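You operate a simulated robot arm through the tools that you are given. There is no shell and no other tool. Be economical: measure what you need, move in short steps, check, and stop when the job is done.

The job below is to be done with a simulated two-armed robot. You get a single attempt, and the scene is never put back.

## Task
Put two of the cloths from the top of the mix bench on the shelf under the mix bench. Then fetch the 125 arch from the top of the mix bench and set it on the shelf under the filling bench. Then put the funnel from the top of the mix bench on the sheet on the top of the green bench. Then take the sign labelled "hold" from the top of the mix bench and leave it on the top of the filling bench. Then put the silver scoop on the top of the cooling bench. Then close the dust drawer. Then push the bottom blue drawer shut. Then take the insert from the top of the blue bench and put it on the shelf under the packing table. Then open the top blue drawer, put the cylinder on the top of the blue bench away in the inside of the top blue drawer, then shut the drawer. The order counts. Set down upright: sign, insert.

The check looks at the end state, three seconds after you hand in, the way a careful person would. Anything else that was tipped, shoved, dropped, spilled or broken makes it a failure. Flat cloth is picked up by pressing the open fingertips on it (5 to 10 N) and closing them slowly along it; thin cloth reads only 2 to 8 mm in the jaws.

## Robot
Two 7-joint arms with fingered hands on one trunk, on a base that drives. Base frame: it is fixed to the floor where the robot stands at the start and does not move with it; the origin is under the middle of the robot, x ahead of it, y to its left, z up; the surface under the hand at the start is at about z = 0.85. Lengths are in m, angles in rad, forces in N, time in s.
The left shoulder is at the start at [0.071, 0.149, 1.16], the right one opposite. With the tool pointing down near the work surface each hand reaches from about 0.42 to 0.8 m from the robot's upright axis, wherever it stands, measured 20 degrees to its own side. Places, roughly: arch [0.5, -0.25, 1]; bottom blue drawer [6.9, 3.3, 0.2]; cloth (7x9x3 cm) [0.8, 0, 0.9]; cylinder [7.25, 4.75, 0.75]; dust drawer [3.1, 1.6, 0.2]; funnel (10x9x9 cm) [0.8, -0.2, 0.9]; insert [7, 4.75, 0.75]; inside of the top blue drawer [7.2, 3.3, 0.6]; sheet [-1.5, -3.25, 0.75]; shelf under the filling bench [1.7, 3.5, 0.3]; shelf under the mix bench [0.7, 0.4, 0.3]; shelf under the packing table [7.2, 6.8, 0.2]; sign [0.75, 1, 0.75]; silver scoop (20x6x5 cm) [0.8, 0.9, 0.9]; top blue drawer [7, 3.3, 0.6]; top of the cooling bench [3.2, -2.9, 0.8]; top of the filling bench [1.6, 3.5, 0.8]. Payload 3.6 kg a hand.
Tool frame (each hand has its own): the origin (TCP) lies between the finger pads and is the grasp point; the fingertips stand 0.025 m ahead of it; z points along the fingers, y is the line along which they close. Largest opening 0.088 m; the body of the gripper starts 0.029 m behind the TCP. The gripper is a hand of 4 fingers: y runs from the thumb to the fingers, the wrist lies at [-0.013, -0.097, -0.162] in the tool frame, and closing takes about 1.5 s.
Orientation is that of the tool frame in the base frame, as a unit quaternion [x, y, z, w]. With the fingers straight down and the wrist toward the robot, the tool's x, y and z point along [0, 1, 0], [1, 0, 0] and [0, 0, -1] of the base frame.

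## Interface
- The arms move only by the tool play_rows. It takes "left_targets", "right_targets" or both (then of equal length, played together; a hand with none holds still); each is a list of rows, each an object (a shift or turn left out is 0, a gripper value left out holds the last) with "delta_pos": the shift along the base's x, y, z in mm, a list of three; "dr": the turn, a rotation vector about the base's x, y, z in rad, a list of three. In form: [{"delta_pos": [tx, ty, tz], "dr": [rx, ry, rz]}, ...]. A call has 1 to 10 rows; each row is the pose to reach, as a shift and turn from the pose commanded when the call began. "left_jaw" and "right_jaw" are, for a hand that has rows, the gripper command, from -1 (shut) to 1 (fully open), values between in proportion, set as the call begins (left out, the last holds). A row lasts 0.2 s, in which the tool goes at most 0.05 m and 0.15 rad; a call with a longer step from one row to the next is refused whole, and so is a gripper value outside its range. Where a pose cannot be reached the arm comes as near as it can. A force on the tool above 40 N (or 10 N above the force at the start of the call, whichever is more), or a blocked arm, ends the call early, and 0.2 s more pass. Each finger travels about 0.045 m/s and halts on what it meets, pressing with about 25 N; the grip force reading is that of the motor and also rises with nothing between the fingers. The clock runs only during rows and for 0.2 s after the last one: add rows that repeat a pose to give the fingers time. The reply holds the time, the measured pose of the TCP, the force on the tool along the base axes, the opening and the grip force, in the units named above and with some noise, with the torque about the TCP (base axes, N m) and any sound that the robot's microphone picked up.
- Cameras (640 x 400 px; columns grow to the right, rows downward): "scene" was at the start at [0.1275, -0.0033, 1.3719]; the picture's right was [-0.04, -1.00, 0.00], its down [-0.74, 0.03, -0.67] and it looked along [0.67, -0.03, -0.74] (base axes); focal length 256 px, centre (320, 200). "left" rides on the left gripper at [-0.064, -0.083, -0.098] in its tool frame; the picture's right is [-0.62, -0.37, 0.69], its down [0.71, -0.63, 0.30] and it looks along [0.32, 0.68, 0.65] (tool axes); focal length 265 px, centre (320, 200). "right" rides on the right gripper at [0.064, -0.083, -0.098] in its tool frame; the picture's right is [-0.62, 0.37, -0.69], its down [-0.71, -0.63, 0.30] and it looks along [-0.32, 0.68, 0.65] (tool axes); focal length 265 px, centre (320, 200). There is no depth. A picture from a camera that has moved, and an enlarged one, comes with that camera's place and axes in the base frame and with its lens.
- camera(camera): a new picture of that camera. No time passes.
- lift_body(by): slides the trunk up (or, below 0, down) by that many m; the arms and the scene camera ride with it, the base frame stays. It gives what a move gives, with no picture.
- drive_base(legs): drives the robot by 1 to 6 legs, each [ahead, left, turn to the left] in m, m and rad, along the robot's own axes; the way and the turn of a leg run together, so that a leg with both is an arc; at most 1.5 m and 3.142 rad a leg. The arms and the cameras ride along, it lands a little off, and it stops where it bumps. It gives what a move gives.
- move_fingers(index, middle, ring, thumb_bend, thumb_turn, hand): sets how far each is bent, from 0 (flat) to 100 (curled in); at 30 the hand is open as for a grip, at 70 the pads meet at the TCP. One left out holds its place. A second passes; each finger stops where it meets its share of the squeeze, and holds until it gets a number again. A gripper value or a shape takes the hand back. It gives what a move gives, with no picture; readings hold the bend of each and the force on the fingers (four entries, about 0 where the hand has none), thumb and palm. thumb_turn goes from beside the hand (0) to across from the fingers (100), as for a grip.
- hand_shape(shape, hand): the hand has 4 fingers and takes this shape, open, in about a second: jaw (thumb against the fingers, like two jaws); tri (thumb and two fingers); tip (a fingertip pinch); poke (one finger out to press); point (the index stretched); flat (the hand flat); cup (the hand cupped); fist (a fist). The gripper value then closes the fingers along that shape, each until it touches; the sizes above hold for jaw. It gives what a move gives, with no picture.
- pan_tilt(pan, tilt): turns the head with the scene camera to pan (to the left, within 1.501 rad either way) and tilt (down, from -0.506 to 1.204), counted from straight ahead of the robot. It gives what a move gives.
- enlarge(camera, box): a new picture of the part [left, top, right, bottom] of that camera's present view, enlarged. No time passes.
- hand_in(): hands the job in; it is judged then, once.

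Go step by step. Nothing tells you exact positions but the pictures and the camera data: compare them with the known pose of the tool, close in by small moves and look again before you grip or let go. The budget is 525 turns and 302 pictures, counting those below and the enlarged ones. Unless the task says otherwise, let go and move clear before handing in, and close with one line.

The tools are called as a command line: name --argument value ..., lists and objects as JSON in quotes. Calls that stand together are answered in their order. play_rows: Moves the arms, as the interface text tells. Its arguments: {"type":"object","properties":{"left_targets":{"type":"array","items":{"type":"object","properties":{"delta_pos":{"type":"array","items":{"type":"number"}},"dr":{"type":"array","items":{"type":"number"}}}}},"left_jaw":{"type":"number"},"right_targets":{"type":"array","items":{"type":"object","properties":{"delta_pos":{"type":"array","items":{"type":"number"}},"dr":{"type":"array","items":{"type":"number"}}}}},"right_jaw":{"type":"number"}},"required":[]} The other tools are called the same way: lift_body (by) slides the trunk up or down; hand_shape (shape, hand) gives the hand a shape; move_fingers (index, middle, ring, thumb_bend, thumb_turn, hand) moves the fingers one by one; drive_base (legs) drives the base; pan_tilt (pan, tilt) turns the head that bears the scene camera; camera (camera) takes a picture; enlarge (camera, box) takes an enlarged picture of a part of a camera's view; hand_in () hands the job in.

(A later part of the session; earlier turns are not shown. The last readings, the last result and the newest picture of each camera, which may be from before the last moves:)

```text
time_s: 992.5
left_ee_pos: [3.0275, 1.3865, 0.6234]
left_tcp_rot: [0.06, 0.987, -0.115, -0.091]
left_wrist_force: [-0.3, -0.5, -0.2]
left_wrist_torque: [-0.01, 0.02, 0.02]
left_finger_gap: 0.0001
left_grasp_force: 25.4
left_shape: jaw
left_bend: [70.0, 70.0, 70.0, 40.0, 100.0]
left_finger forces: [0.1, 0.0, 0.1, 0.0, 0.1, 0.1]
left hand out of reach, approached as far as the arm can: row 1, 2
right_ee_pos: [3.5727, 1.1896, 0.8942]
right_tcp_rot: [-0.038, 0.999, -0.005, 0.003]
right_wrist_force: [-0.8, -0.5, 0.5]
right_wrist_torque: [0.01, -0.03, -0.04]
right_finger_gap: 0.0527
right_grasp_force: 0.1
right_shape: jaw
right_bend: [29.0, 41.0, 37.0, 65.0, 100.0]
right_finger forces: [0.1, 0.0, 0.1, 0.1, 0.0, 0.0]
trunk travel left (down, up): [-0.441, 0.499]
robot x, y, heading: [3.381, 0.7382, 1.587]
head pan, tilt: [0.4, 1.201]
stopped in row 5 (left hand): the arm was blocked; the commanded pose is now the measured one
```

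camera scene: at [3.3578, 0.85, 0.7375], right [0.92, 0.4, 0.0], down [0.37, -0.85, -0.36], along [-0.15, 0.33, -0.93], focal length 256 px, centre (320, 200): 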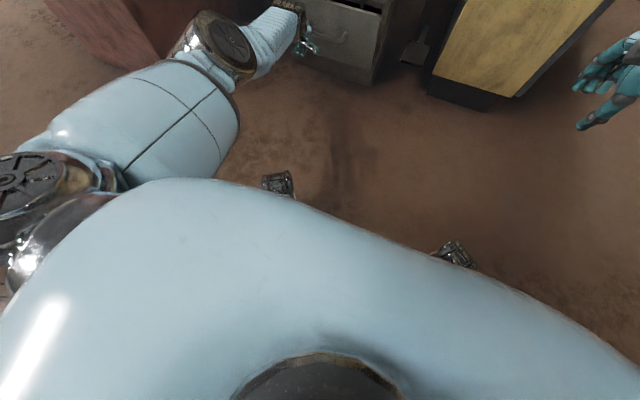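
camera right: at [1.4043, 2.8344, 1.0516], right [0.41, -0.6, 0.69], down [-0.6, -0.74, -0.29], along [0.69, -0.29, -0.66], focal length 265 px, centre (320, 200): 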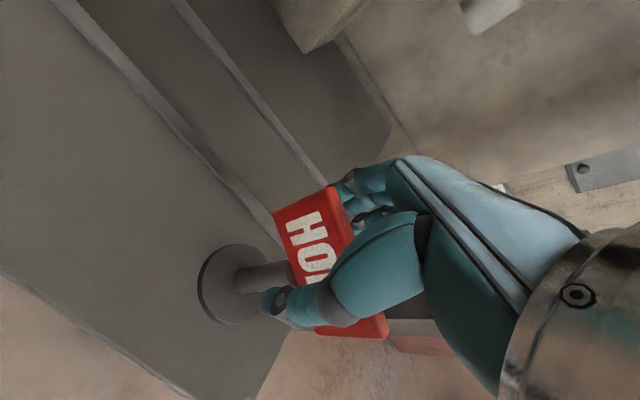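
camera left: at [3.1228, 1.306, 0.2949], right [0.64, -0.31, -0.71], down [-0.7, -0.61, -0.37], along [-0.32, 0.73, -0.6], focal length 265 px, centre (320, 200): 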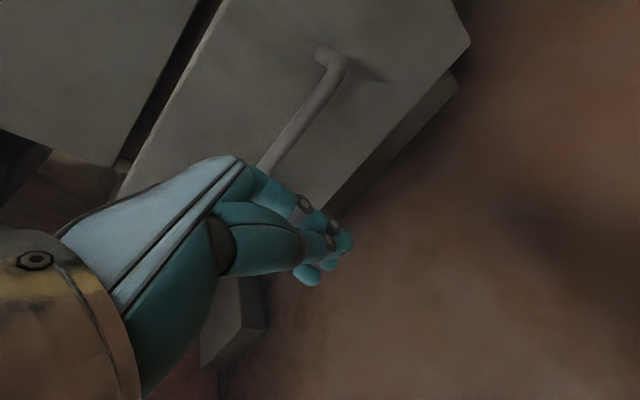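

Even backing is blocked now, so something is physically in the way. Looking around the arm.

pan_tilt --pan 0.6 --tilt 0.8

camera --camera "scene"

camera --camera "right"

camera --camera "left"

```text
time_s: 993.4
left_ee_pos: [3.0281, 1.3874, 0.6241]
left_tcp_rot: [0.06, 0.987, -0.117, -0.091]
left_wrist_force: [0.1, 0.3, 0.4]
left_wrist_torque: [0.02, -0.01, -0.02]
left_finger_gap: 0.0
left_grasp_force: 25.4
left_shape: jaw
left_bend: [70.0, 70.0, 70.0, 40.0, 100.0]
left_finger forces: [0.1, 0.0, 0.0, 0.0, 0.0, 0.0]
right_ee_pos: [3.574, 1.1918, 0.8926]
right_tcp_rot: [-0.037, 0.999, -0.007, 0.002]
right_wrist_force: [-0.1, 0.0, -0.1]
right_wrist_torque: [0.01, -0.03, 0.0]
right_finger_gap: 0.0527
right_grasp_force: 0.0
right_shape: jaw
right_bend: [29.0, 41.0, 37.0, 65.0, 100.0]
right_finger forces: [0.0, 0.1, 0.0, 0.1, 0.0, 0.1]
trunk travel left (down, up): [-0.441, 0.499]
robot x, y, heading: [3.3817, 0.7426, 1.59]
head pan, tilt: [0.6, 0.799]
```

```text
135 pictures are left
camera scene: at [3.3319, 0.8576, 1.1652], right [0.82, 0.58, 0.0], down [0.41, -0.59, -0.7], along [-0.4, 0.57, -0.72], focal length 256 px, centre (320, 200)
```

scene: 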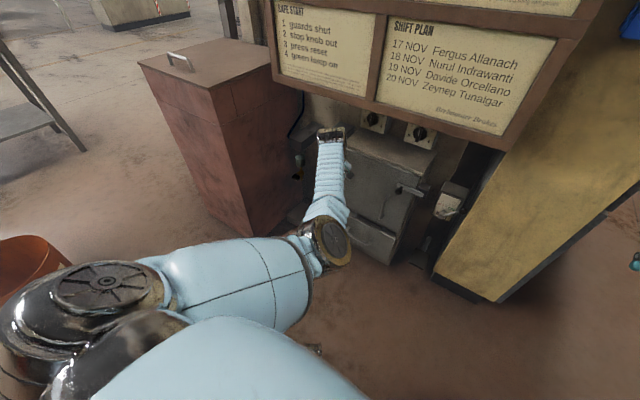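

```text
134 pictures are left
camera right: at [3.515, 1.105, 0.9931], right [0.59, 0.42, 0.69], down [0.76, -0.58, -0.29], along [0.28, 0.7, -0.66], focal length 265 px, centre (320, 200)
```

right: 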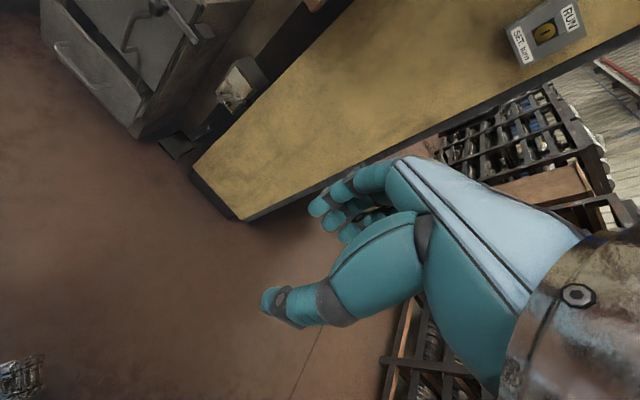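

```text
133 pictures are left
camera left: at [3.1009, 1.3194, 0.727], right [0.43, -0.59, -0.68], down [-0.82, -0.58, -0.02], along [-0.38, 0.56, -0.74], focal length 265 px, centre (320, 200)
```

left: 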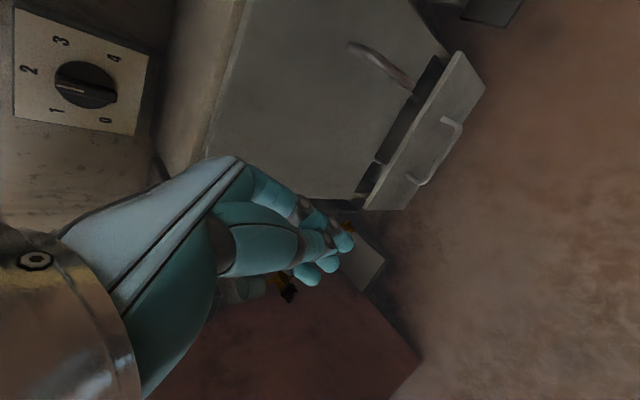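

The left elbow has folded inward across my chest. Moving the hand up and out to the left to swing the elbow back outward.

play_rows --left_targets '[{"delta_pos": [-20, 0, 35]}, {"delta_pos": [-40, 0, 70]}, {"delta_pos": [-60, 0, 105]}, {"delta_pos": [-80, 0, 140]}, {"delta_pos": [-100, 0, 175]}, {"delta_pos": [-120, 0, 210]}, {"delta_pos": [-140, 0, 245]}, {"delta_pos": [-150, 0, 280]}]'

camera --camera "scene"

```text
time_s: 995.2
left_ee_pos: [2.8809, 1.3854, 0.9038]
left_tcp_rot: [0.059, 0.987, -0.116, -0.092]
left_wrist_force: [0.4, -0.1, 0.3]
left_wrist_torque: [0.01, 0.02, -0.01]
left_finger_gap: 0.0
left_grasp_force: 25.4
left_shape: jaw
left_bend: [70.0, 70.0, 70.0, 40.0, 100.0]
left_finger forces: [0.0, 0.0, 0.0, 0.0, 0.0, 0.1]
right_ee_pos: [3.5751, 1.1917, 0.893]
right_tcp_rot: [-0.037, 0.999, -0.005, 0.001]
right_wrist_force: [0.1, -1.1, 0.4]
right_wrist_torque: [-0.01, 0.03, 0.01]
right_finger_gap: 0.0525
right_grasp_force: 0.0
right_shape: jaw
right_bend: [29.0, 41.0, 37.0, 65.0, 100.0]
right_finger forces: [0.0, 0.0, 0.0, 0.1, 0.0, 0.1]
trunk travel left (down, up): [-0.441, 0.499]
robot x, y, heading: [3.3848, 0.7426, 1.582]
head pan, tilt: [0.6, 0.799]
```

```text
132 pictures are left
camera scene: at [3.3341, 0.857, 1.1654], right [0.82, 0.58, 0.0], down [0.41, -0.58, -0.7], along [-0.4, 0.57, -0.72], focal length 256 px, centre (320, 200)
```

scene: 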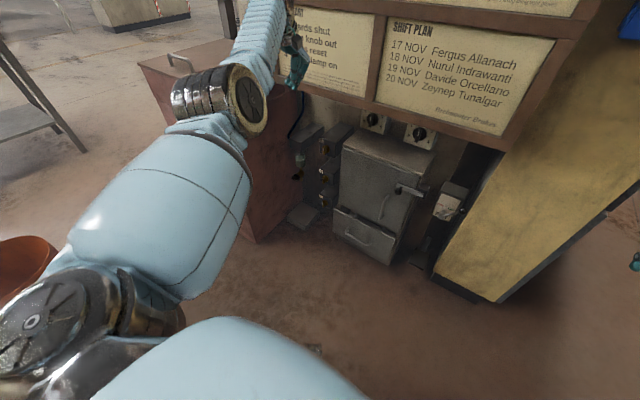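

Arm is freed. Backing off and checking the drawer state too.

drive_base --legs '[[-0.35, 0.1, 0]]'

pan_tilt --pan 0.2 --tilt 0.5

camera --camera "scene"

enlarge --camera "scene" --box '[250, 170, 400, 290]'

```text
time_s: 997.6
left_ee_pos: [2.8481, 1.2684, 0.9043]
left_tcp_rot: [0.061, 0.987, -0.114, -0.092]
left_wrist_force: [1.1, 0.5, 0.9]
left_wrist_torque: [0.02, 0.0, 0.03]
left_finger_gap: 0.0
left_grasp_force: 25.2
left_shape: jaw
left_bend: [70.0, 70.0, 70.0, 40.0, 100.0]
left_finger forces: [0.0, 0.0, 0.0, 0.0, 0.0, 0.0]
right_ee_pos: [3.5444, 1.0753, 0.8949]
right_tcp_rot: [-0.037, 0.999, -0.005, 0.002]
right_wrist_force: [0.5, -0.7, 0.4]
right_wrist_torque: [0.03, -0.01, 0.02]
right_finger_gap: 0.0528
right_grasp_force: 0.1
right_shape: jaw
right_bend: [29.0, 41.0, 37.0, 65.0, 100.0]
right_finger forces: [0.0, 0.0, 0.1, 0.0, 0.0, 0.0]
trunk travel left (down, up): [-0.441, 0.499]
robot x, y, heading: [3.3508, 0.6283, 1.588]
head pan, tilt: [0.6, 0.799]
stopped in leg 1: the robot was blocked; the commanded pose is now the measured one
```

```text
time_s: 998.5
left_ee_pos: [2.8509, 1.2718, 0.9015]
left_tcp_rot: [0.061, 0.987, -0.118, -0.092]
left_wrist_force: [-0.6, -0.2, -0.4]
left_wrist_torque: [0.0, 0.04, 0.03]
left_finger_gap: 0.0
left_grasp_force: 25.0
left_shape: jaw
left_bend: [70.0, 70.0, 70.0, 40.0, 100.0]
left_finger forces: [0.0, 0.0, 0.1, 0.0, 0.1, 0.0]
right_ee_pos: [3.5427, 1.0793, 0.891]
right_tcp_rot: [-0.037, 0.999, -0.007, 0.001]
right_wrist_force: [0.2, -0.3, 0.3]
right_wrist_torque: [0.02, -0.01, -0.04]
right_finger_gap: 0.0525
right_grasp_force: 0.2
right_shape: jaw
right_bend: [29.0, 41.0, 37.0, 65.0, 100.0]
right_finger forces: [0.1, 0.0, 0.1, 0.0, 0.1, 0.0]
trunk travel left (down, up): [-0.441, 0.499]
robot x, y, heading: [3.3508, 0.6341, 1.585]
head pan, tilt: [0.201, 0.499]
```

```text
131 pictures are left
camera scene: at [3.3299, 0.7713, 1.191], right [0.98, 0.21, 0.0], down [0.1, -0.47, -0.88], along [-0.19, 0.86, -0.48], focal length 256 px, centre (320, 200)
```

scene: 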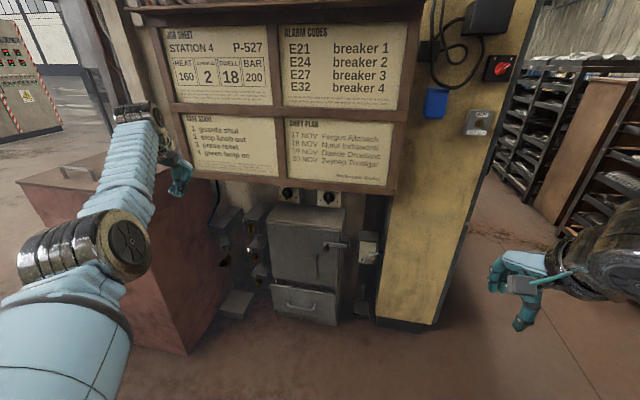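

```text
3.33 times, centred on (325, 230) of scene
camera zoom: at [3.3299, 0.7713, 1.191], right [0.98, 0.21, 0.0], down [0.1, -0.47, -0.88], along [-0.19, 0.86, -0.48], focal length 852 px, centre (303, 100)
```

zoom: 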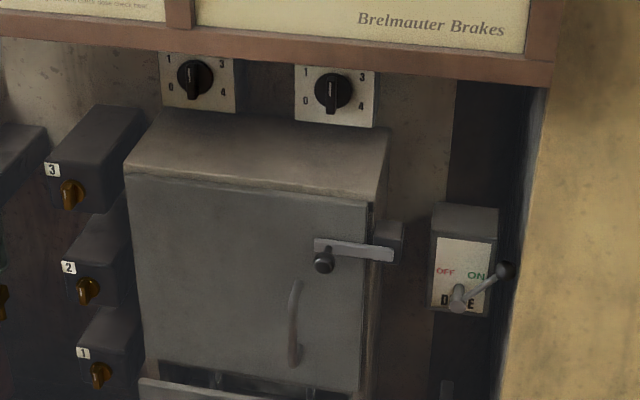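

drive_base --legs '[[-0.2, 0, 0]]'

enlarge --camera "scene" --box '[220, 220, 400, 360]'

```text
time_s: 1001.6
left_ee_pos: [2.8527, 1.0728, 0.9023]
left_tcp_rot: [0.061, 0.987, -0.117, -0.092]
left_wrist_force: [0.0, -0.4, 0.4]
left_wrist_torque: [0.03, 0.0, -0.02]
left_finger_gap: 0.0
left_grasp_force: 25.3
left_shape: jaw
left_bend: [70.0, 70.0, 70.0, 40.0, 100.0]
left_finger forces: [0.1, 0.0, 0.0, 0.0, 0.0, 0.1]
right_ee_pos: [3.5452, 0.8806, 0.8918]
right_tcp_rot: [-0.037, 0.999, -0.008, 0.001]
right_wrist_force: [-0.7, -0.6, -0.6]
right_wrist_torque: [0.02, 0.01, -0.01]
right_finger_gap: 0.0527
right_grasp_force: 0.1
right_shape: jaw
right_bend: [29.0, 41.0, 37.0, 65.0, 100.0]
right_finger forces: [0.0, 0.0, 0.1, 0.1, 0.0, 0.2]
trunk travel left (down, up): [-0.441, 0.499]
robot x, y, heading: [3.351, 0.429, 1.586]
head pan, tilt: [0.201, 0.499]
```

```text
2.86 times, centred on (310, 290) of scene
camera zoom: at [3.3324, 0.5705, 1.1911], right [0.98, 0.21, 0.0], down [0.1, -0.47, -0.88], along [-0.19, 0.86, -0.48], focal length 730 px, centre (349, -57)
```

zoom: 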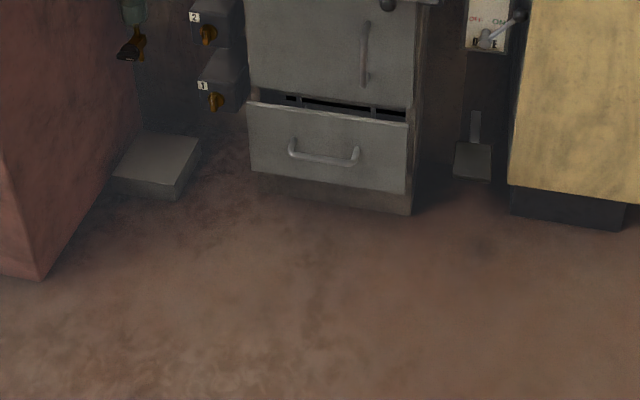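

Good. Now a cleaner approach: straighten the left hand, bring it to a natural spot in front, then lower.

play_rows --left_targets '[{"delta_pos": [30, -15, -15], "dr": [0.03, -0.02, 0.015]}, {"delta_pos": [62, -32, -30], "dr": [0.06, -0.045, 0.03]}, {"delta_pos": [95, -50, -45], "dr": [0.09, -0.07, 0.045]}, {"delta_pos": [128, -66, -60], "dr": [0.12, -0.095, 0.06]}, {"delta_pos": [160, -82, -75], "dr": [0.15, -0.12, 0.075]}, {"delta_pos": [192, -98, -90], "dr": [0.18, -0.14, 0.09]}, {"delta_pos": [224, -114, -105], "dr": [0.21, -0.165, 0.105]}, {"delta_pos": [255, -130, -125], "dr": [0.235, -0.185, 0.122]}, {"delta_pos": [277, -143, -150], "dr": [0.235, -0.185, 0.122]}, {"delta_pos": [277, -143, -150], "dr": [0.235, -0.185, 0.122]}]'

lift_body --by -0.32

pan_tilt --pan 0.2 --tilt 0.9

camera --camera "scene"

```text
time_s: 1003.8
left_ee_pos: [3.1313, 0.9306, 0.7515]
left_tcp_rot: [0.0, 1.0, 0.001, 0.0]
left_wrist_force: [-0.4, -0.2, 0.2]
left_wrist_torque: [0.01, -0.02, -0.01]
left_finger_gap: 0.0001
left_grasp_force: 24.7
left_shape: jaw
left_bend: [70.0, 70.0, 70.0, 40.0, 100.0]
left_finger forces: [0.1, 0.0, 0.0, 0.1, 0.0, 0.0]
right_ee_pos: [3.546, 0.8795, 0.8916]
right_tcp_rot: [-0.036, 0.999, -0.008, 0.001]
right_wrist_force: [-1.0, 0.0, 0.1]
right_wrist_torque: [0.01, 0.02, 0.01]
right_finger_gap: 0.0526
right_grasp_force: 0.0
right_shape: jaw
right_bend: [29.0, 41.0, 37.0, 65.0, 100.0]
right_finger forces: [0.1, 0.0, 0.0, 0.0, 0.0, 0.0]
trunk travel left (down, up): [-0.441, 0.499]
robot x, y, heading: [3.352, 0.4291, 1.583]
head pan, tilt: [0.201, 0.499]
```

```text
time_s: 1007.0
left_ee_pos: [3.1302, 0.9309, 0.4314]
left_tcp_rot: [-0.001, 1.0, 0.001, 0.0]
left_wrist_force: [0.1, 0.1, 0.0]
left_wrist_torque: [0.02, 0.0, 0.01]
left_finger_gap: 0.0
left_grasp_force: 25.1
left_shape: jaw
left_bend: [70.0, 70.0, 70.0, 40.0, 100.0]
left_finger forces: [0.1, 0.0, 0.0, 0.1, 0.0, 0.0]
right_ee_pos: [3.5462, 0.8804, 0.5731]
right_tcp_rot: [-0.037, 0.999, -0.007, 0.002]
right_wrist_force: [-0.5, -0.1, -0.1]
right_wrist_torque: [0.02, -0.03, 0.03]
right_finger_gap: 0.0528
right_grasp_force: 0.1
right_shape: jaw
right_bend: [29.0, 41.0, 37.0, 65.0, 100.0]
right_finger forces: [0.0, 0.0, 0.1, 0.0, 0.0, 0.0]
trunk travel left (down, up): [-0.121, 0.819]
robot x, y, heading: [3.3546, 0.4284, 1.585]
head pan, tilt: [0.201, 0.499]
```

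```text
time_s: 1007.9
left_ee_pos: [3.1307, 0.931, 0.4313]
left_tcp_rot: [-0.001, 1.0, 0.0, -0.001]
left_wrist_force: [-0.3, 0.1, -0.5]
left_wrist_torque: [-0.01, 0.0, 0.0]
left_finger_gap: 0.0001
left_grasp_force: 24.6
left_shape: jaw
left_bend: [70.0, 70.0, 70.0, 40.0, 100.0]
left_finger forces: [0.2, 0.0, 0.0, 0.0, 0.1, 0.0]
right_ee_pos: [3.5468, 0.8798, 0.5724]
right_tcp_rot: [-0.036, 0.999, -0.007, 0.002]
right_wrist_force: [-0.3, -0.4, -0.4]
right_wrist_torque: [0.01, 0.02, -0.03]
right_finger_gap: 0.0528
right_grasp_force: 0.1
right_shape: jaw
right_bend: [29.0, 41.0, 37.0, 65.0, 100.0]
right_finger forces: [0.1, 0.1, 0.1, 0.1, 0.1, 0.0]
trunk travel left (down, up): [-0.121, 0.819]
robot x, y, heading: [3.3552, 0.433, 1.581]
head pan, tilt: [0.201, 0.901]
```

```text
128 pictures are left
camera scene: at [3.3363, 0.5552, 0.8373], right [0.98, 0.21, 0.0], down [0.17, -0.77, -0.62], along [-0.13, 0.61, -0.78], focal length 256 px, centre (320, 200)
```

scene: 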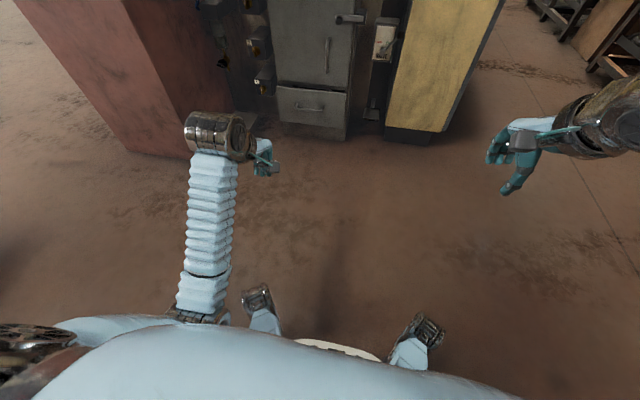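

Natural pose now. Lowering the hand forward-down in steps.

play_rows --left_targets '[{"delta_pos": [0, 30, -20]}, {"delta_pos": [0, 60, -40]}, {"delta_pos": [0, 90, -65]}, {"delta_pos": [0, 110, -95]}, {"delta_pos": [0, 120, -130]}, {"delta_pos": [0, 120, -165]}, {"delta_pos": [0, 120, -195]}, {"delta_pos": [0, 120, -195]}]'

camera --camera "scene"

```text
time_s: 1009.7
left_ee_pos: [3.1304, 1.0501, 0.2357]
left_tcp_rot: [0.0, 1.0, 0.001, 0.0]
left_wrist_force: [-0.3, -0.1, -0.4]
left_wrist_torque: [0.02, 0.0, 0.0]
left_finger_gap: 0.0001
left_grasp_force: 25.4
left_shape: jaw
left_bend: [70.0, 70.0, 70.0, 40.0, 100.0]
left_finger forces: [0.0, 0.1, 0.0, 0.1, 0.0, 0.0]
right_ee_pos: [3.5473, 0.8803, 0.5717]
right_tcp_rot: [-0.036, 0.999, -0.007, 0.001]
right_wrist_force: [0.1, 0.3, -0.4]
right_wrist_torque: [0.0, -0.01, 0.02]
right_finger_gap: 0.0525
right_grasp_force: 0.1
right_shape: jaw
right_bend: [29.0, 41.0, 37.0, 65.0, 100.0]
right_finger forces: [0.0, 0.0, 0.1, 0.0, 0.0, 0.1]
trunk travel left (down, up): [-0.121, 0.819]
robot x, y, heading: [3.3569, 0.4315, 1.582]
head pan, tilt: [0.201, 0.901]
```

```text
127 pictures are left
camera scene: at [3.3363, 0.5553, 0.8373], right [0.98, 0.21, 0.0], down [0.17, -0.77, -0.62], along [-0.13, 0.61, -0.78], focal length 256 px, centre (320, 200)
```

scene: 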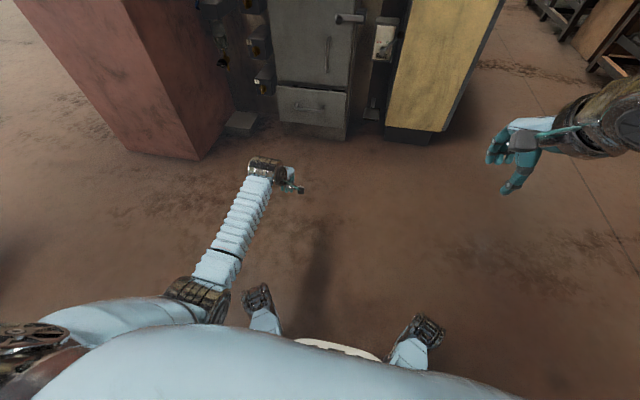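

Exactly reached with no limits. Driving forward toward the drawer.

drive_base --legs '[[0.38, 0.03, 0]]'

camera --camera "left"

camera --camera "scene"

```text
time_s: 1015.0
left_ee_pos: [3.0934, 1.4234, 0.2358]
left_tcp_rot: [-0.002, 1.0, 0.001, -0.001]
left_wrist_force: [0.2, -0.3, 0.6]
left_wrist_torque: [-0.02, 0.02, -0.01]
left_finger_gap: 0.0
left_grasp_force: 24.9
left_shape: jaw
left_bend: [70.0, 70.0, 70.0, 40.0, 100.0]
left_finger forces: [0.1, 0.0, 0.1, 0.1, 0.0, 0.0]
right_ee_pos: [3.5096, 1.2558, 0.5725]
right_tcp_rot: [-0.038, 0.999, -0.008, 0.001]
right_wrist_force: [0.2, -0.8, 0.7]
right_wrist_torque: [0.01, -0.02, 0.01]
right_finger_gap: 0.0528
right_grasp_force: 0.0
right_shape: jaw
right_bend: [29.0, 41.0, 37.0, 65.0, 100.0]
right_finger forces: [0.0, 0.0, 0.0, 0.0, 0.0, 0.0]
trunk travel left (down, up): [-0.121, 0.819]
robot x, y, heading: [3.3213, 0.809, 1.585]
head pan, tilt: [0.201, 0.901]
```

```text
126 pictures are left
camera left: at [3.157, 1.3414, 0.3344], right [0.62, -0.37, -0.69], down [-0.71, -0.63, -0.3], along [-0.33, 0.68, -0.65], focal length 265 px, centre (320, 200)
```

left: 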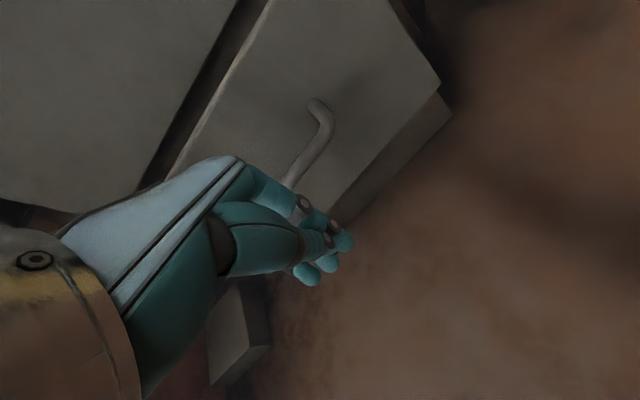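

```text
125 pictures are left
camera scene: at [3.3001, 0.9307, 0.8373], right [0.98, 0.22, 0.0], down [0.17, -0.77, -0.62], along [-0.13, 0.61, -0.78], focal length 256 px, centre (320, 200)
```

scene: 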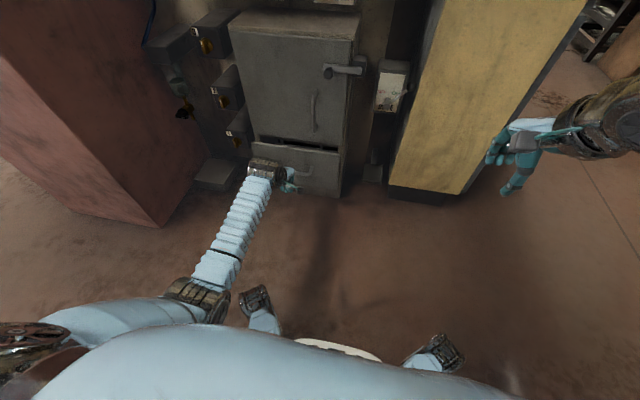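

I'll pitch the fingers forward so the fingertips lead, at z≈0.19, then push.

play_rows --left_targets '[{"delta_pos": [0, -10, -5], "dr": [0.12, 0, 0]}, {"delta_pos": [0, -20, -15], "dr": [0.24, 0, 0]}, {"delta_pos": [0, -20, -25], "dr": [0.36, 0, 0]}, {"delta_pos": [0, -20, -35], "dr": [0.48, 0, 0]}, {"delta_pos": [0, -20, -45], "dr": [0.6, 0, 0]}, {"delta_pos": [0, -20, -50], "dr": [0.7, 0, 0]}, {"delta_pos": [0, -20, -50], "dr": [0.7, 0, 0]}]'

camera --camera "left"

```text
time_s: 1016.6
left_ee_pos: [3.0931, 1.4031, 0.1866]
left_tcp_rot: [-0.003, 0.939, 0.344, -0.001]
left_wrist_force: [0.7, -0.6, 0.0]
left_wrist_torque: [0.0, 0.0, 0.02]
left_finger_gap: 0.0
left_grasp_force: 24.9
left_shape: jaw
left_bend: [70.0, 70.0, 70.0, 40.0, 100.0]
left_finger forces: [0.0, 0.0, 0.0, 0.0, 0.0, 0.0]
right_ee_pos: [3.5095, 1.255, 0.5721]
right_tcp_rot: [-0.038, 0.999, -0.008, 0.001]
right_wrist_force: [-0.2, 0.6, 0.7]
right_wrist_torque: [0.02, 0.0, -0.01]
right_finger_gap: 0.0526
right_grasp_force: 0.1
right_shape: jaw
right_bend: [29.0, 41.0, 37.0, 65.0, 100.0]
right_finger forces: [0.1, 0.0, 0.0, 0.0, 0.1, 0.0]
trunk travel left (down, up): [-0.121, 0.819]
robot x, y, heading: [3.318, 0.8074, 1.583]
head pan, tilt: [0.201, 0.901]
```

```text
124 pictures are left
camera left: at [3.1573, 1.2774, 0.2074], right [0.62, 0.17, -0.77], down [-0.71, -0.29, -0.64], along [-0.33, 0.94, -0.06], focal length 265 px, centre (320, 200)
```

left: 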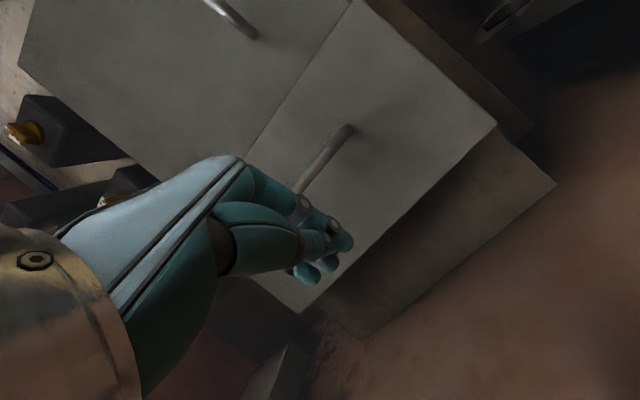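

drive_base --legs '[[0.12, 0, 0]]'

camera --camera "left"

```text
time_s: 1018.8
left_ee_pos: [3.0925, 1.5223, 0.1844]
left_tcp_rot: [-0.002, 0.94, 0.342, 0.0]
left_wrist_force: [0.4, 0.4, 0.2]
left_wrist_torque: [-0.01, 0.04, -0.04]
left_finger_gap: 0.0
left_grasp_force: 25.5
left_shape: jaw
left_bend: [70.0, 70.0, 70.0, 43.0, 100.0]
left_finger forces: [0.1, 0.1, 0.0, 0.0, 0.0, 0.1]
right_ee_pos: [3.5092, 1.3752, 0.5706]
right_tcp_rot: [-0.039, 0.999, -0.008, 0.001]
right_wrist_force: [-0.6, 0.4, -0.5]
right_wrist_torque: [0.01, -0.01, -0.01]
right_finger_gap: 0.0526
right_grasp_force: 0.1
right_shape: jaw
right_bend: [29.0, 41.0, 37.0, 65.0, 100.0]
right_finger forces: [0.1, 0.0, 0.0, 0.1, 0.0, 0.0]
trunk travel left (down, up): [-0.121, 0.819]
robot x, y, heading: [3.3154, 0.9273, 1.587]
head pan, tilt: [0.201, 0.901]
```

```text
123 pictures are left
camera left: at [3.1557, 1.3961, 0.2071], right [0.62, 0.17, -0.77], down [-0.71, -0.29, -0.64], along [-0.33, 0.94, -0.06], focal length 265 px, centre (320, 200)
```

left: 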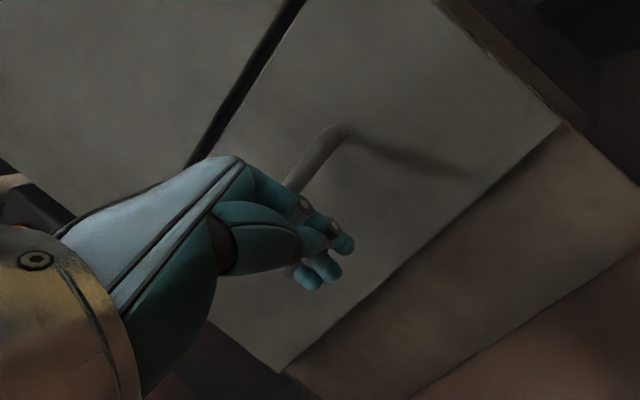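

Nearly touching. Pushing with the arm in small steps.

play_rows --left_targets '[{"delta_pos": [0, 10, 0]}, {"delta_pos": [0, 20, 0]}, {"delta_pos": [0, 30, 0]}, {"delta_pos": [0, 40, 0]}, {"delta_pos": [0, 50, 0]}, {"delta_pos": [0, 60, 0]}, {"delta_pos": [0, 70, 0]}, {"delta_pos": [0, 80, 0]}, {"delta_pos": [0, 90, 0]}, {"delta_pos": [0, 100, 0]}]'

camera --camera "left"

enlarge --camera "scene" --box '[200, 60, 440, 240]'

```text
time_s: 1019.4
left_ee_pos: [3.0912, 1.5333, 0.1731]
left_tcp_rot: [-0.003, 0.944, 0.331, -0.001]
left_wrist_force: [0.2, -5.9, -2.8]
left_wrist_torque: [0.18, 0.01, 0.06]
left_finger_gap: 0.0002
left_grasp_force: 25.0
left_shape: jaw
left_bend: [70.0, 70.0, 70.0, 44.0, 100.0]
left_finger forces: [0.0, 6.8, 0.0, 0.0, 0.0, 0.0]
right_ee_pos: [3.5086, 1.3735, 0.5713]
right_tcp_rot: [-0.037, 0.999, -0.008, 0.002]
right_wrist_force: [-0.6, -0.8, 0.1]
right_wrist_torque: [-0.02, -0.03, 0.04]
right_finger_gap: 0.0528
right_grasp_force: 0.1
right_shape: jaw
right_bend: [29.0, 41.0, 37.0, 65.0, 100.0]
right_finger forces: [0.0, 0.0, 0.1, 0.0, 0.1, 0.0]
trunk travel left (down, up): [-0.121, 0.819]
robot x, y, heading: [3.3191, 0.9295, 1.587]
head pan, tilt: [0.201, 0.901]
stopped in row 3 (left hand): the force on the tool passed its limit at 47 N (the readings are from after the stop); the commanded pose is now the measured one
```

```text
122 pictures are left
camera left: at [3.1552, 1.408, 0.1984], right [0.62, 0.15, -0.77], down [-0.71, -0.31, -0.63], along [-0.33, 0.94, -0.08], focal length 265 px, centre (320, 200)
```

left: 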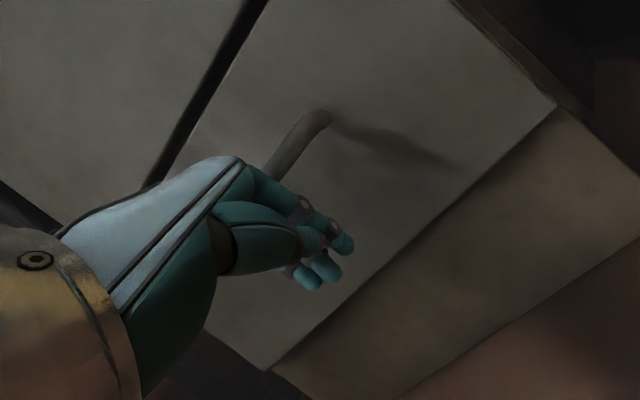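

```text
2.22 times, centred on (320, 150) of scene
camera zoom: at [3.2981, 1.0532, 0.8372], right [0.98, 0.22, 0.0], down [0.17, -0.77, -0.62], along [-0.13, 0.61, -0.78], focal length 568 px, centre (320, 311)
```

zoom: 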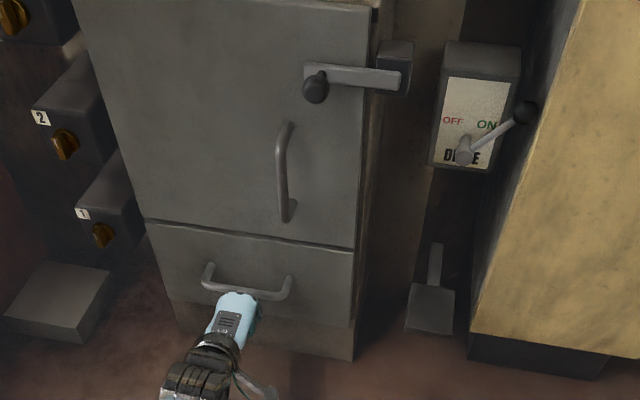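

The drawer looks almost flush. Retracting a little to check.

play_rows --left_targets '[{"delta_pos": [0, -30, 0]}, {"delta_pos": [0, -60, 0]}, {"delta_pos": [0, -60, 0]}]'

drive_base --legs '[[-0.2, 0, 0]]'

pan_tilt --pan 0.3 --tilt 0.7

enlarge --camera "scene" --box '[200, 60, 440, 280]'

```text
time_s: 1020.2
left_ee_pos: [3.0843, 1.4834, 0.1881]
left_tcp_rot: [-0.004, 0.939, 0.344, -0.005]
left_wrist_force: [0.1, -0.1, 0.0]
left_wrist_torque: [0.0, 0.02, -0.01]
left_finger_gap: 0.0001
left_grasp_force: 25.3
left_shape: jaw
left_bend: [70.0, 70.0, 70.0, 44.0, 100.0]
left_finger forces: [0.1, 0.0, 0.0, 0.0, 0.1, 0.1]
right_ee_pos: [3.5091, 1.3735, 0.5731]
right_tcp_rot: [-0.038, 0.999, -0.006, 0.001]
right_wrist_force: [0.1, -0.1, -0.4]
right_wrist_torque: [-0.03, 0.02, 0.03]
right_finger_gap: 0.0528
right_grasp_force: 0.0
right_shape: jaw
right_bend: [29.0, 41.0, 37.0, 65.0, 100.0]
right_finger forces: [0.0, 0.0, 0.1, 0.0, 0.0, 0.0]
trunk travel left (down, up): [-0.121, 0.819]
robot x, y, heading: [3.3164, 0.9263, 1.59]
head pan, tilt: [0.201, 0.901]
```

```text
time_s: 1023.4
left_ee_pos: [3.0929, 1.277, 0.1788]
left_tcp_rot: [-0.002, 0.942, 0.336, -0.002]
left_wrist_force: [-1.0, -0.4, 0.0]
left_wrist_torque: [-0.01, -0.05, 0.01]
left_finger_gap: 0.0
left_grasp_force: 24.9
left_shape: jaw
left_bend: [70.0, 70.0, 70.0, 45.0, 100.0]
left_finger forces: [0.0, 0.0, 0.0, 0.0, 0.1, 0.0]
right_ee_pos: [3.5119, 1.1745, 0.5734]
right_tcp_rot: [-0.037, 0.999, -0.006, 0.002]
right_wrist_force: [0.5, 0.0, 0.6]
right_wrist_torque: [0.0, 0.03, -0.02]
right_finger_gap: 0.0526
right_grasp_force: 0.1
right_shape: jaw
right_bend: [29.0, 41.0, 37.0, 65.0, 100.0]
right_finger forces: [0.1, 0.0, 0.0, 0.1, 0.1, 0.0]
trunk travel left (down, up): [-0.121, 0.819]
robot x, y, heading: [3.3184, 0.7243, 1.586]
head pan, tilt: [0.201, 0.901]
```

```text
time_s: 1024.1
left_ee_pos: [3.0921, 1.2769, 0.1757]
left_tcp_rot: [-0.004, 0.942, 0.335, -0.004]
left_wrist_force: [0.2, -0.6, -0.8]
left_wrist_torque: [-0.01, 0.02, -0.01]
left_finger_gap: 0.0
left_grasp_force: 24.7
left_shape: jaw
left_bend: [70.0, 70.0, 70.0, 45.0, 100.0]
left_finger forces: [0.0, 0.0, 0.0, 0.0, 0.0, 0.0]
right_ee_pos: [3.5108, 1.1744, 0.5725]
right_tcp_rot: [-0.036, 0.999, -0.008, 0.002]
right_wrist_force: [0.4, -0.5, -0.1]
right_wrist_torque: [0.0, 0.02, -0.03]
right_finger_gap: 0.0527
right_grasp_force: 0.1
right_shape: jaw
right_bend: [29.0, 41.0, 37.0, 65.0, 100.0]
right_finger forces: [0.1, 0.0, 0.0, 0.0, 0.1, 0.1]
trunk travel left (down, up): [-0.121, 0.819]
robot x, y, heading: [3.3225, 0.7265, 1.585]
head pan, tilt: [0.3, 0.7]
```

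```text
1.82 times, centred on (320, 170) of scene
camera zoom: at [3.291, 0.8579, 0.8533], right [0.95, 0.31, 0.0], down [0.2, -0.61, -0.76], along [-0.24, 0.73, -0.64], focal length 464 px, centre (320, 254)
```

zoom: 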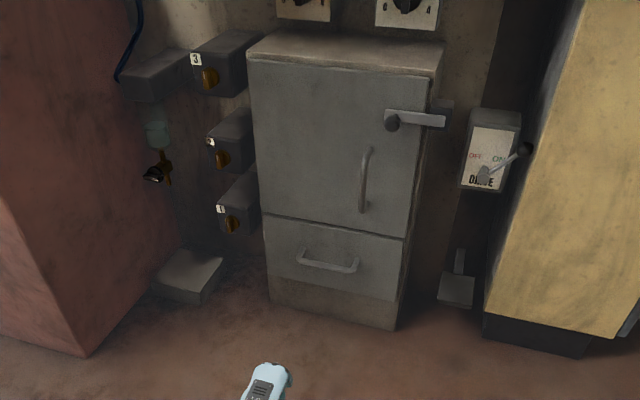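

The dust drawer is flush now. Raising up, straightening the hand, and looking for the way to the blue drawers at (6.9, 3.3).

drive_base --legs '[[-0.4, 0, 0]]'

lift_body --by 0.4

lift_body --by 0.3

play_rows --left_targets '[{"delta_pos": [0, -10, 30], "dr": [-0.12, 0, 0]}, {"delta_pos": [0, -20, 60], "dr": [-0.24, 0, 0]}, {"delta_pos": [0, -30, 90], "dr": [-0.36, 0, 0]}, {"delta_pos": [0, -40, 120], "dr": [-0.48, 0, 0]}, {"delta_pos": [0, -50, 150], "dr": [-0.6, 0, 0]}, {"delta_pos": [0, -60, 180], "dr": [-0.7, 0, 0]}, {"delta_pos": [0, -60, 210], "dr": [-0.7, 0, 0]}, {"delta_pos": [0, -60, 240], "dr": [-0.7, 0, 0]}]' --left_jaw 0.5

pan_tilt --pan -0.9 --tilt 0.3

camera --camera "scene"

```text
time_s: 1029.7
left_ee_pos: [3.0941, 0.8813, 0.1874]
left_tcp_rot: [-0.005, 0.939, 0.343, -0.007]
left_wrist_force: [-0.8, 0.1, -0.3]
left_wrist_torque: [0.03, -0.03, 0.0]
left_finger_gap: 0.0
left_grasp_force: 25.1
left_shape: jaw
left_bend: [70.0, 70.0, 70.0, 45.0, 100.0]
left_finger forces: [0.0, 0.0, 0.0, 0.0, 0.1, 0.1]
right_ee_pos: [3.5175, 0.772, 0.5738]
right_tcp_rot: [-0.038, 0.999, -0.006, 0.0]
right_wrist_force: [0.1, 0.1, 0.9]
right_wrist_torque: [-0.04, -0.01, -0.02]
right_finger_gap: 0.0529
right_grasp_force: 0.1
right_shape: jaw
right_bend: [29.0, 41.0, 37.0, 65.0, 100.0]
right_finger forces: [0.0, 0.0, 0.0, 0.1, 0.0, 0.0]
trunk travel left (down, up): [-0.121, 0.819]
robot x, y, heading: [3.3282, 0.3234, 1.588]
head pan, tilt: [0.3, 0.7]
```

```text
time_s: 1033.6
left_ee_pos: [3.0936, 0.8812, 0.5851]
left_tcp_rot: [-0.006, 0.94, 0.342, -0.005]
left_wrist_force: [0.5, 0.3, -0.1]
left_wrist_torque: [-0.03, 0.03, 0.01]
left_finger_gap: 0.0001
left_grasp_force: 24.7
left_shape: jaw
left_bend: [70.0, 70.0, 70.0, 45.0, 100.0]
left_finger forces: [0.0, 0.0, 0.0, 0.1, 0.0, 0.1]
right_ee_pos: [3.5171, 0.7737, 0.9728]
right_tcp_rot: [-0.038, 0.999, -0.008, 0.002]
right_wrist_force: [0.0, 0.3, -0.7]
right_wrist_torque: [0.01, -0.02, 0.04]
right_finger_gap: 0.0527
right_grasp_force: 0.1
right_shape: jaw
right_bend: [29.0, 41.0, 37.0, 65.0, 100.0]
right_finger forces: [0.0, 0.0, 0.0, 0.1, 0.0, 0.0]
trunk travel left (down, up): [-0.521, 0.419]
robot x, y, heading: [3.3275, 0.3207, 1.591]
head pan, tilt: [0.3, 0.7]
```

```text
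time_s: 1036.6
left_ee_pos: [3.0939, 0.8814, 0.8847]
left_tcp_rot: [-0.005, 0.939, 0.344, -0.005]
left_wrist_force: [0.0, -0.6, 0.4]
left_wrist_torque: [0.02, -0.01, 0.03]
left_finger_gap: 0.0004
left_grasp_force: 25.2
left_shape: jaw
left_bend: [70.0, 70.0, 70.0, 45.0, 100.0]
left_finger forces: [0.0, 0.0, 0.1, 0.0, 0.0, 0.1]
right_ee_pos: [3.5176, 0.7732, 1.2726]
right_tcp_rot: [-0.038, 0.999, -0.009, 0.002]
right_wrist_force: [0.0, 0.0, -0.1]
right_wrist_torque: [0.03, -0.02, -0.02]
right_finger_gap: 0.0524
right_grasp_force: 0.1
right_shape: jaw
right_bend: [29.0, 41.0, 37.0, 65.0, 100.0]
right_finger forces: [0.0, 0.0, 0.0, 0.0, 0.0, 0.1]
trunk travel left (down, up): [-0.821, 0.119]
robot x, y, heading: [3.3294, 0.3282, 1.589]
head pan, tilt: [0.3, 0.7]
```

```text
time_s: 1038.4
left_ee_pos: [3.0938, 0.8196, 1.1249]
left_tcp_rot: [-0.003, 1.0, -0.001, -0.008]
left_wrist_force: [0.4, 0.0, -0.5]
left_wrist_torque: [-0.01, -0.03, 0.0]
left_finger_gap: 0.0656
left_grasp_force: 0.1
left_shape: jaw
left_bend: [27.0, 36.0, 33.0, 54.0, 99.0]
left_finger forces: [0.0, 0.0, 0.0, 0.0, 0.1, 0.1]
right_ee_pos: [3.517, 0.7737, 1.2721]
right_tcp_rot: [-0.038, 0.999, -0.008, 0.002]
right_wrist_force: [-1.4, -0.6, 0.3]
right_wrist_torque: [0.02, 0.03, -0.01]
right_finger_gap: 0.0528
right_grasp_force: 0.1
right_shape: jaw
right_bend: [29.0, 41.0, 37.0, 65.0, 100.0]
right_finger forces: [0.0, 0.0, 0.0, 0.1, 0.0, 0.0]
trunk travel left (down, up): [-0.821, 0.119]
robot x, y, heading: [3.3277, 0.3238, 1.589]
head pan, tilt: [0.3, 0.7]
```

```text
time_s: 1039.8
left_ee_pos: [3.0943, 0.8205, 1.1247]
left_tcp_rot: [-0.002, 1.0, 0.0, -0.007]
left_wrist_force: [-0.1, -0.3, -0.5]
left_wrist_torque: [0.0, -0.05, 0.02]
left_finger_gap: 0.0656
left_grasp_force: 0.1
left_shape: jaw
left_bend: [27.0, 36.0, 33.0, 54.0, 99.0]
left_finger forces: [0.1, 0.0, 0.0, 0.0, 0.0, 0.1]
right_ee_pos: [3.5178, 0.7733, 1.2727]
right_tcp_rot: [-0.039, 0.999, -0.008, 0.001]
right_wrist_force: [0.1, 0.5, -0.1]
right_wrist_torque: [0.02, -0.05, 0.02]
right_finger_gap: 0.0528
right_grasp_force: 0.1
right_shape: jaw
right_bend: [29.0, 41.0, 37.0, 65.0, 100.0]
right_finger forces: [0.0, 0.1, 0.0, 0.1, 0.0, 0.0]
trunk travel left (down, up): [-0.821, 0.119]
robot x, y, heading: [3.3282, 0.3244, 1.586]
head pan, tilt: [-0.901, 0.3]
```

```text
119 pictures are left
camera scene: at [3.3964, 0.4337, 1.5895], right [0.64, -0.77, 0.0], down [-0.23, -0.19, -0.96], along [0.74, 0.61, -0.3], focal length 256 px, centre (320, 200)
```

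scene: 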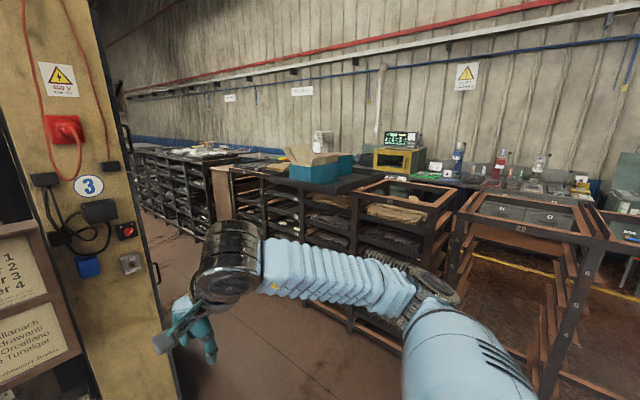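

The racks form an island; I'll back up and look east past their southern end.

drive_base --legs '[[-1.5, 0, 0], [-0.1, 0, -1.586]]'

pan_tilt --pan 0.1 --tilt 0.3

camera --camera "scene"

```text
time_s: 1068.9
left_ee_pos: [3.789, -1.0067, 1.1262]
left_tcp_rot: [0.712, 0.702, 0.005, -0.005]
left_wrist_force: [-0.5, 0.0, -0.8]
left_wrist_torque: [0.04, 0.0, -0.01]
left_finger_gap: 0.0659
left_grasp_force: 0.0
left_shape: jaw
left_bend: [27.0, 36.0, 33.0, 54.0, 99.0]
left_finger forces: [0.0, 0.0, 0.0, 0.1, 0.0, 0.0]
right_ee_pos: [3.733, -1.4297, 1.2717]
right_tcp_rot: [0.687, 0.727, -0.006, -0.004]
right_wrist_force: [-1.1, 0.1, 0.5]
right_wrist_torque: [0.0, 0.0, -0.01]
right_finger_gap: 0.053
right_grasp_force: 0.1
right_shape: jaw
right_bend: [29.0, 41.0, 37.0, 65.0, 100.0]
right_finger forces: [0.0, 0.0, 0.0, 0.1, 0.0, 0.1]
trunk travel left (down, up): [-0.821, 0.119]
robot x, y, heading: [3.2899, -1.2291, 0.003]
head pan, tilt: [-0.901, 0.3]
```

```text
time_s: 1070.2
left_ee_pos: [3.7903, -1.0068, 1.1253]
left_tcp_rot: [0.713, 0.702, 0.005, -0.005]
left_wrist_force: [-0.2, 0.1, -0.5]
left_wrist_torque: [0.0, 0.02, 0.0]
left_finger_gap: 0.066
left_grasp_force: 0.2
left_shape: jaw
left_bend: [27.0, 36.0, 33.0, 54.0, 99.0]
left_finger forces: [0.0, 0.0, 0.0, 0.0, 0.0, 0.0]
right_ee_pos: [3.7333, -1.4292, 1.2724]
right_tcp_rot: [0.688, 0.726, -0.005, -0.005]
right_wrist_force: [-0.5, -0.8, -0.1]
right_wrist_torque: [0.01, 0.03, -0.01]
right_finger_gap: 0.0529
right_grasp_force: 0.1
right_shape: jaw
right_bend: [29.0, 41.0, 37.0, 65.0, 100.0]
right_finger forces: [0.0, 0.0, 0.0, 0.0, 0.0, 0.0]
trunk travel left (down, up): [-0.821, 0.119]
robot x, y, heading: [3.2916, -1.2312, -0.005]
head pan, tilt: [0.099, 0.3]
```

```text
118 pictures are left
camera scene: at [3.429, -1.2208, 1.5896], right [0.1, -1.0, 0.0], down [-0.29, -0.03, -0.96], along [0.95, 0.09, -0.3], focal length 256 px, centre (320, 200)
```

scene: 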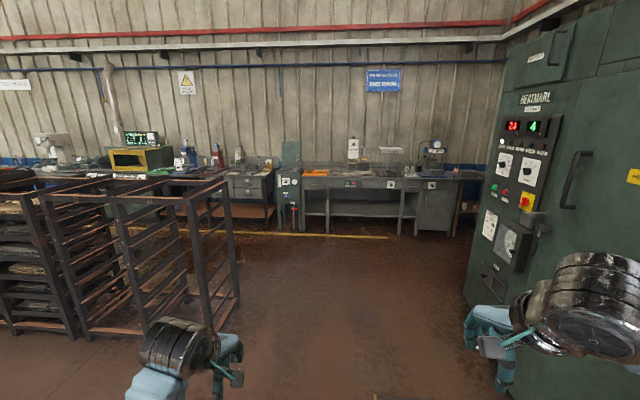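

Clear way east past the racks (ends y≈−0.25, x 4.8–5.35), then an aisle along the wall benches at x≈6. Driving there.

drive_base --legs '[[1.35, 0, 0], [1.35, 0, 0], [0, 0, 1.575]]'

pan_tilt --pan -0.3 --tilt 0.3

camera --camera "scene"

```text
time_s: 1114.4
left_ee_pos: [5.751, -0.7017, 1.1261]
left_tcp_rot: [-0.007, 1.0, 0.0, -0.007]
left_wrist_force: [-0.3, -0.1, 0.4]
left_wrist_torque: [-0.03, 0.0, 0.01]
left_finger_gap: 0.0658
left_grasp_force: 0.1
left_shape: jaw
left_bend: [27.0, 36.0, 33.0, 54.0, 99.0]
left_finger forces: [0.1, 0.1, 0.0, 0.0, 0.0, 0.0]
right_ee_pos: [6.1755, -0.7457, 1.2722]
right_tcp_rot: [-0.043, 0.999, -0.008, 0.002]
right_wrist_force: [-0.4, 0.0, -0.4]
right_wrist_torque: [0.02, -0.02, 0.02]
right_finger_gap: 0.0527
right_grasp_force: 0.0
right_shape: jaw
right_bend: [29.0, 41.0, 37.0, 65.0, 100.0]
right_finger forces: [0.0, 0.0, 0.0, 0.0, 0.0, 0.1]
trunk travel left (down, up): [-0.821, 0.119]
robot x, y, heading: [5.9934, -1.1983, 1.601]
head pan, tilt: [0.099, 0.3]
```

```text
time_s: 1115.2
left_ee_pos: [5.7523, -0.7025, 1.1249]
left_tcp_rot: [-0.009, 1.0, 0.0, -0.007]
left_wrist_force: [0.0, 0.8, -0.3]
left_wrist_torque: [-0.01, -0.04, -0.01]
left_finger_gap: 0.0659
left_grasp_force: 0.0
left_shape: jaw
left_bend: [27.0, 36.0, 33.0, 54.0, 99.0]
left_finger forces: [0.0, 0.1, 0.0, 0.0, 0.1, 0.0]
right_ee_pos: [6.1759, -0.7463, 1.2715]
right_tcp_rot: [-0.043, 0.999, -0.008, 0.002]
right_wrist_force: [0.3, 0.4, 0.1]
right_wrist_torque: [-0.03, 0.0, 0.0]
right_finger_gap: 0.0529
right_grasp_force: 0.0
right_shape: jaw
right_bend: [29.0, 41.0, 37.0, 65.0, 100.0]
right_finger forces: [0.0, 0.0, 0.1, 0.0, 0.0, 0.0]
trunk travel left (down, up): [-0.821, 0.119]
robot x, y, heading: [5.9881, -1.1976, 1.596]
head pan, tilt: [-0.3, 0.3]
```

```text
117 pictures are left
camera scene: at [6.0111, -1.0581, 1.5896], right [0.96, -0.27, 0.0], down [-0.08, -0.28, -0.96], along [0.26, 0.92, -0.3], focal length 256 px, centre (320, 200)
```

scene: 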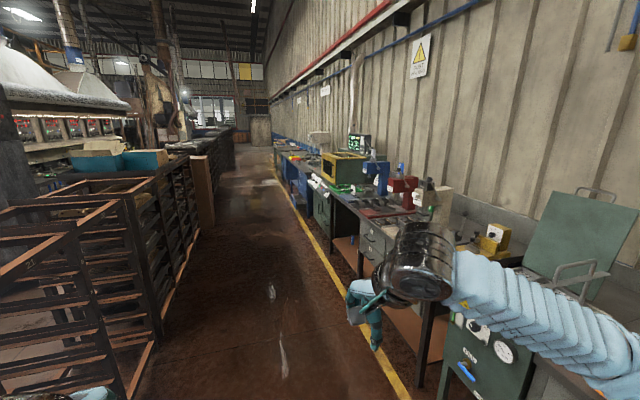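

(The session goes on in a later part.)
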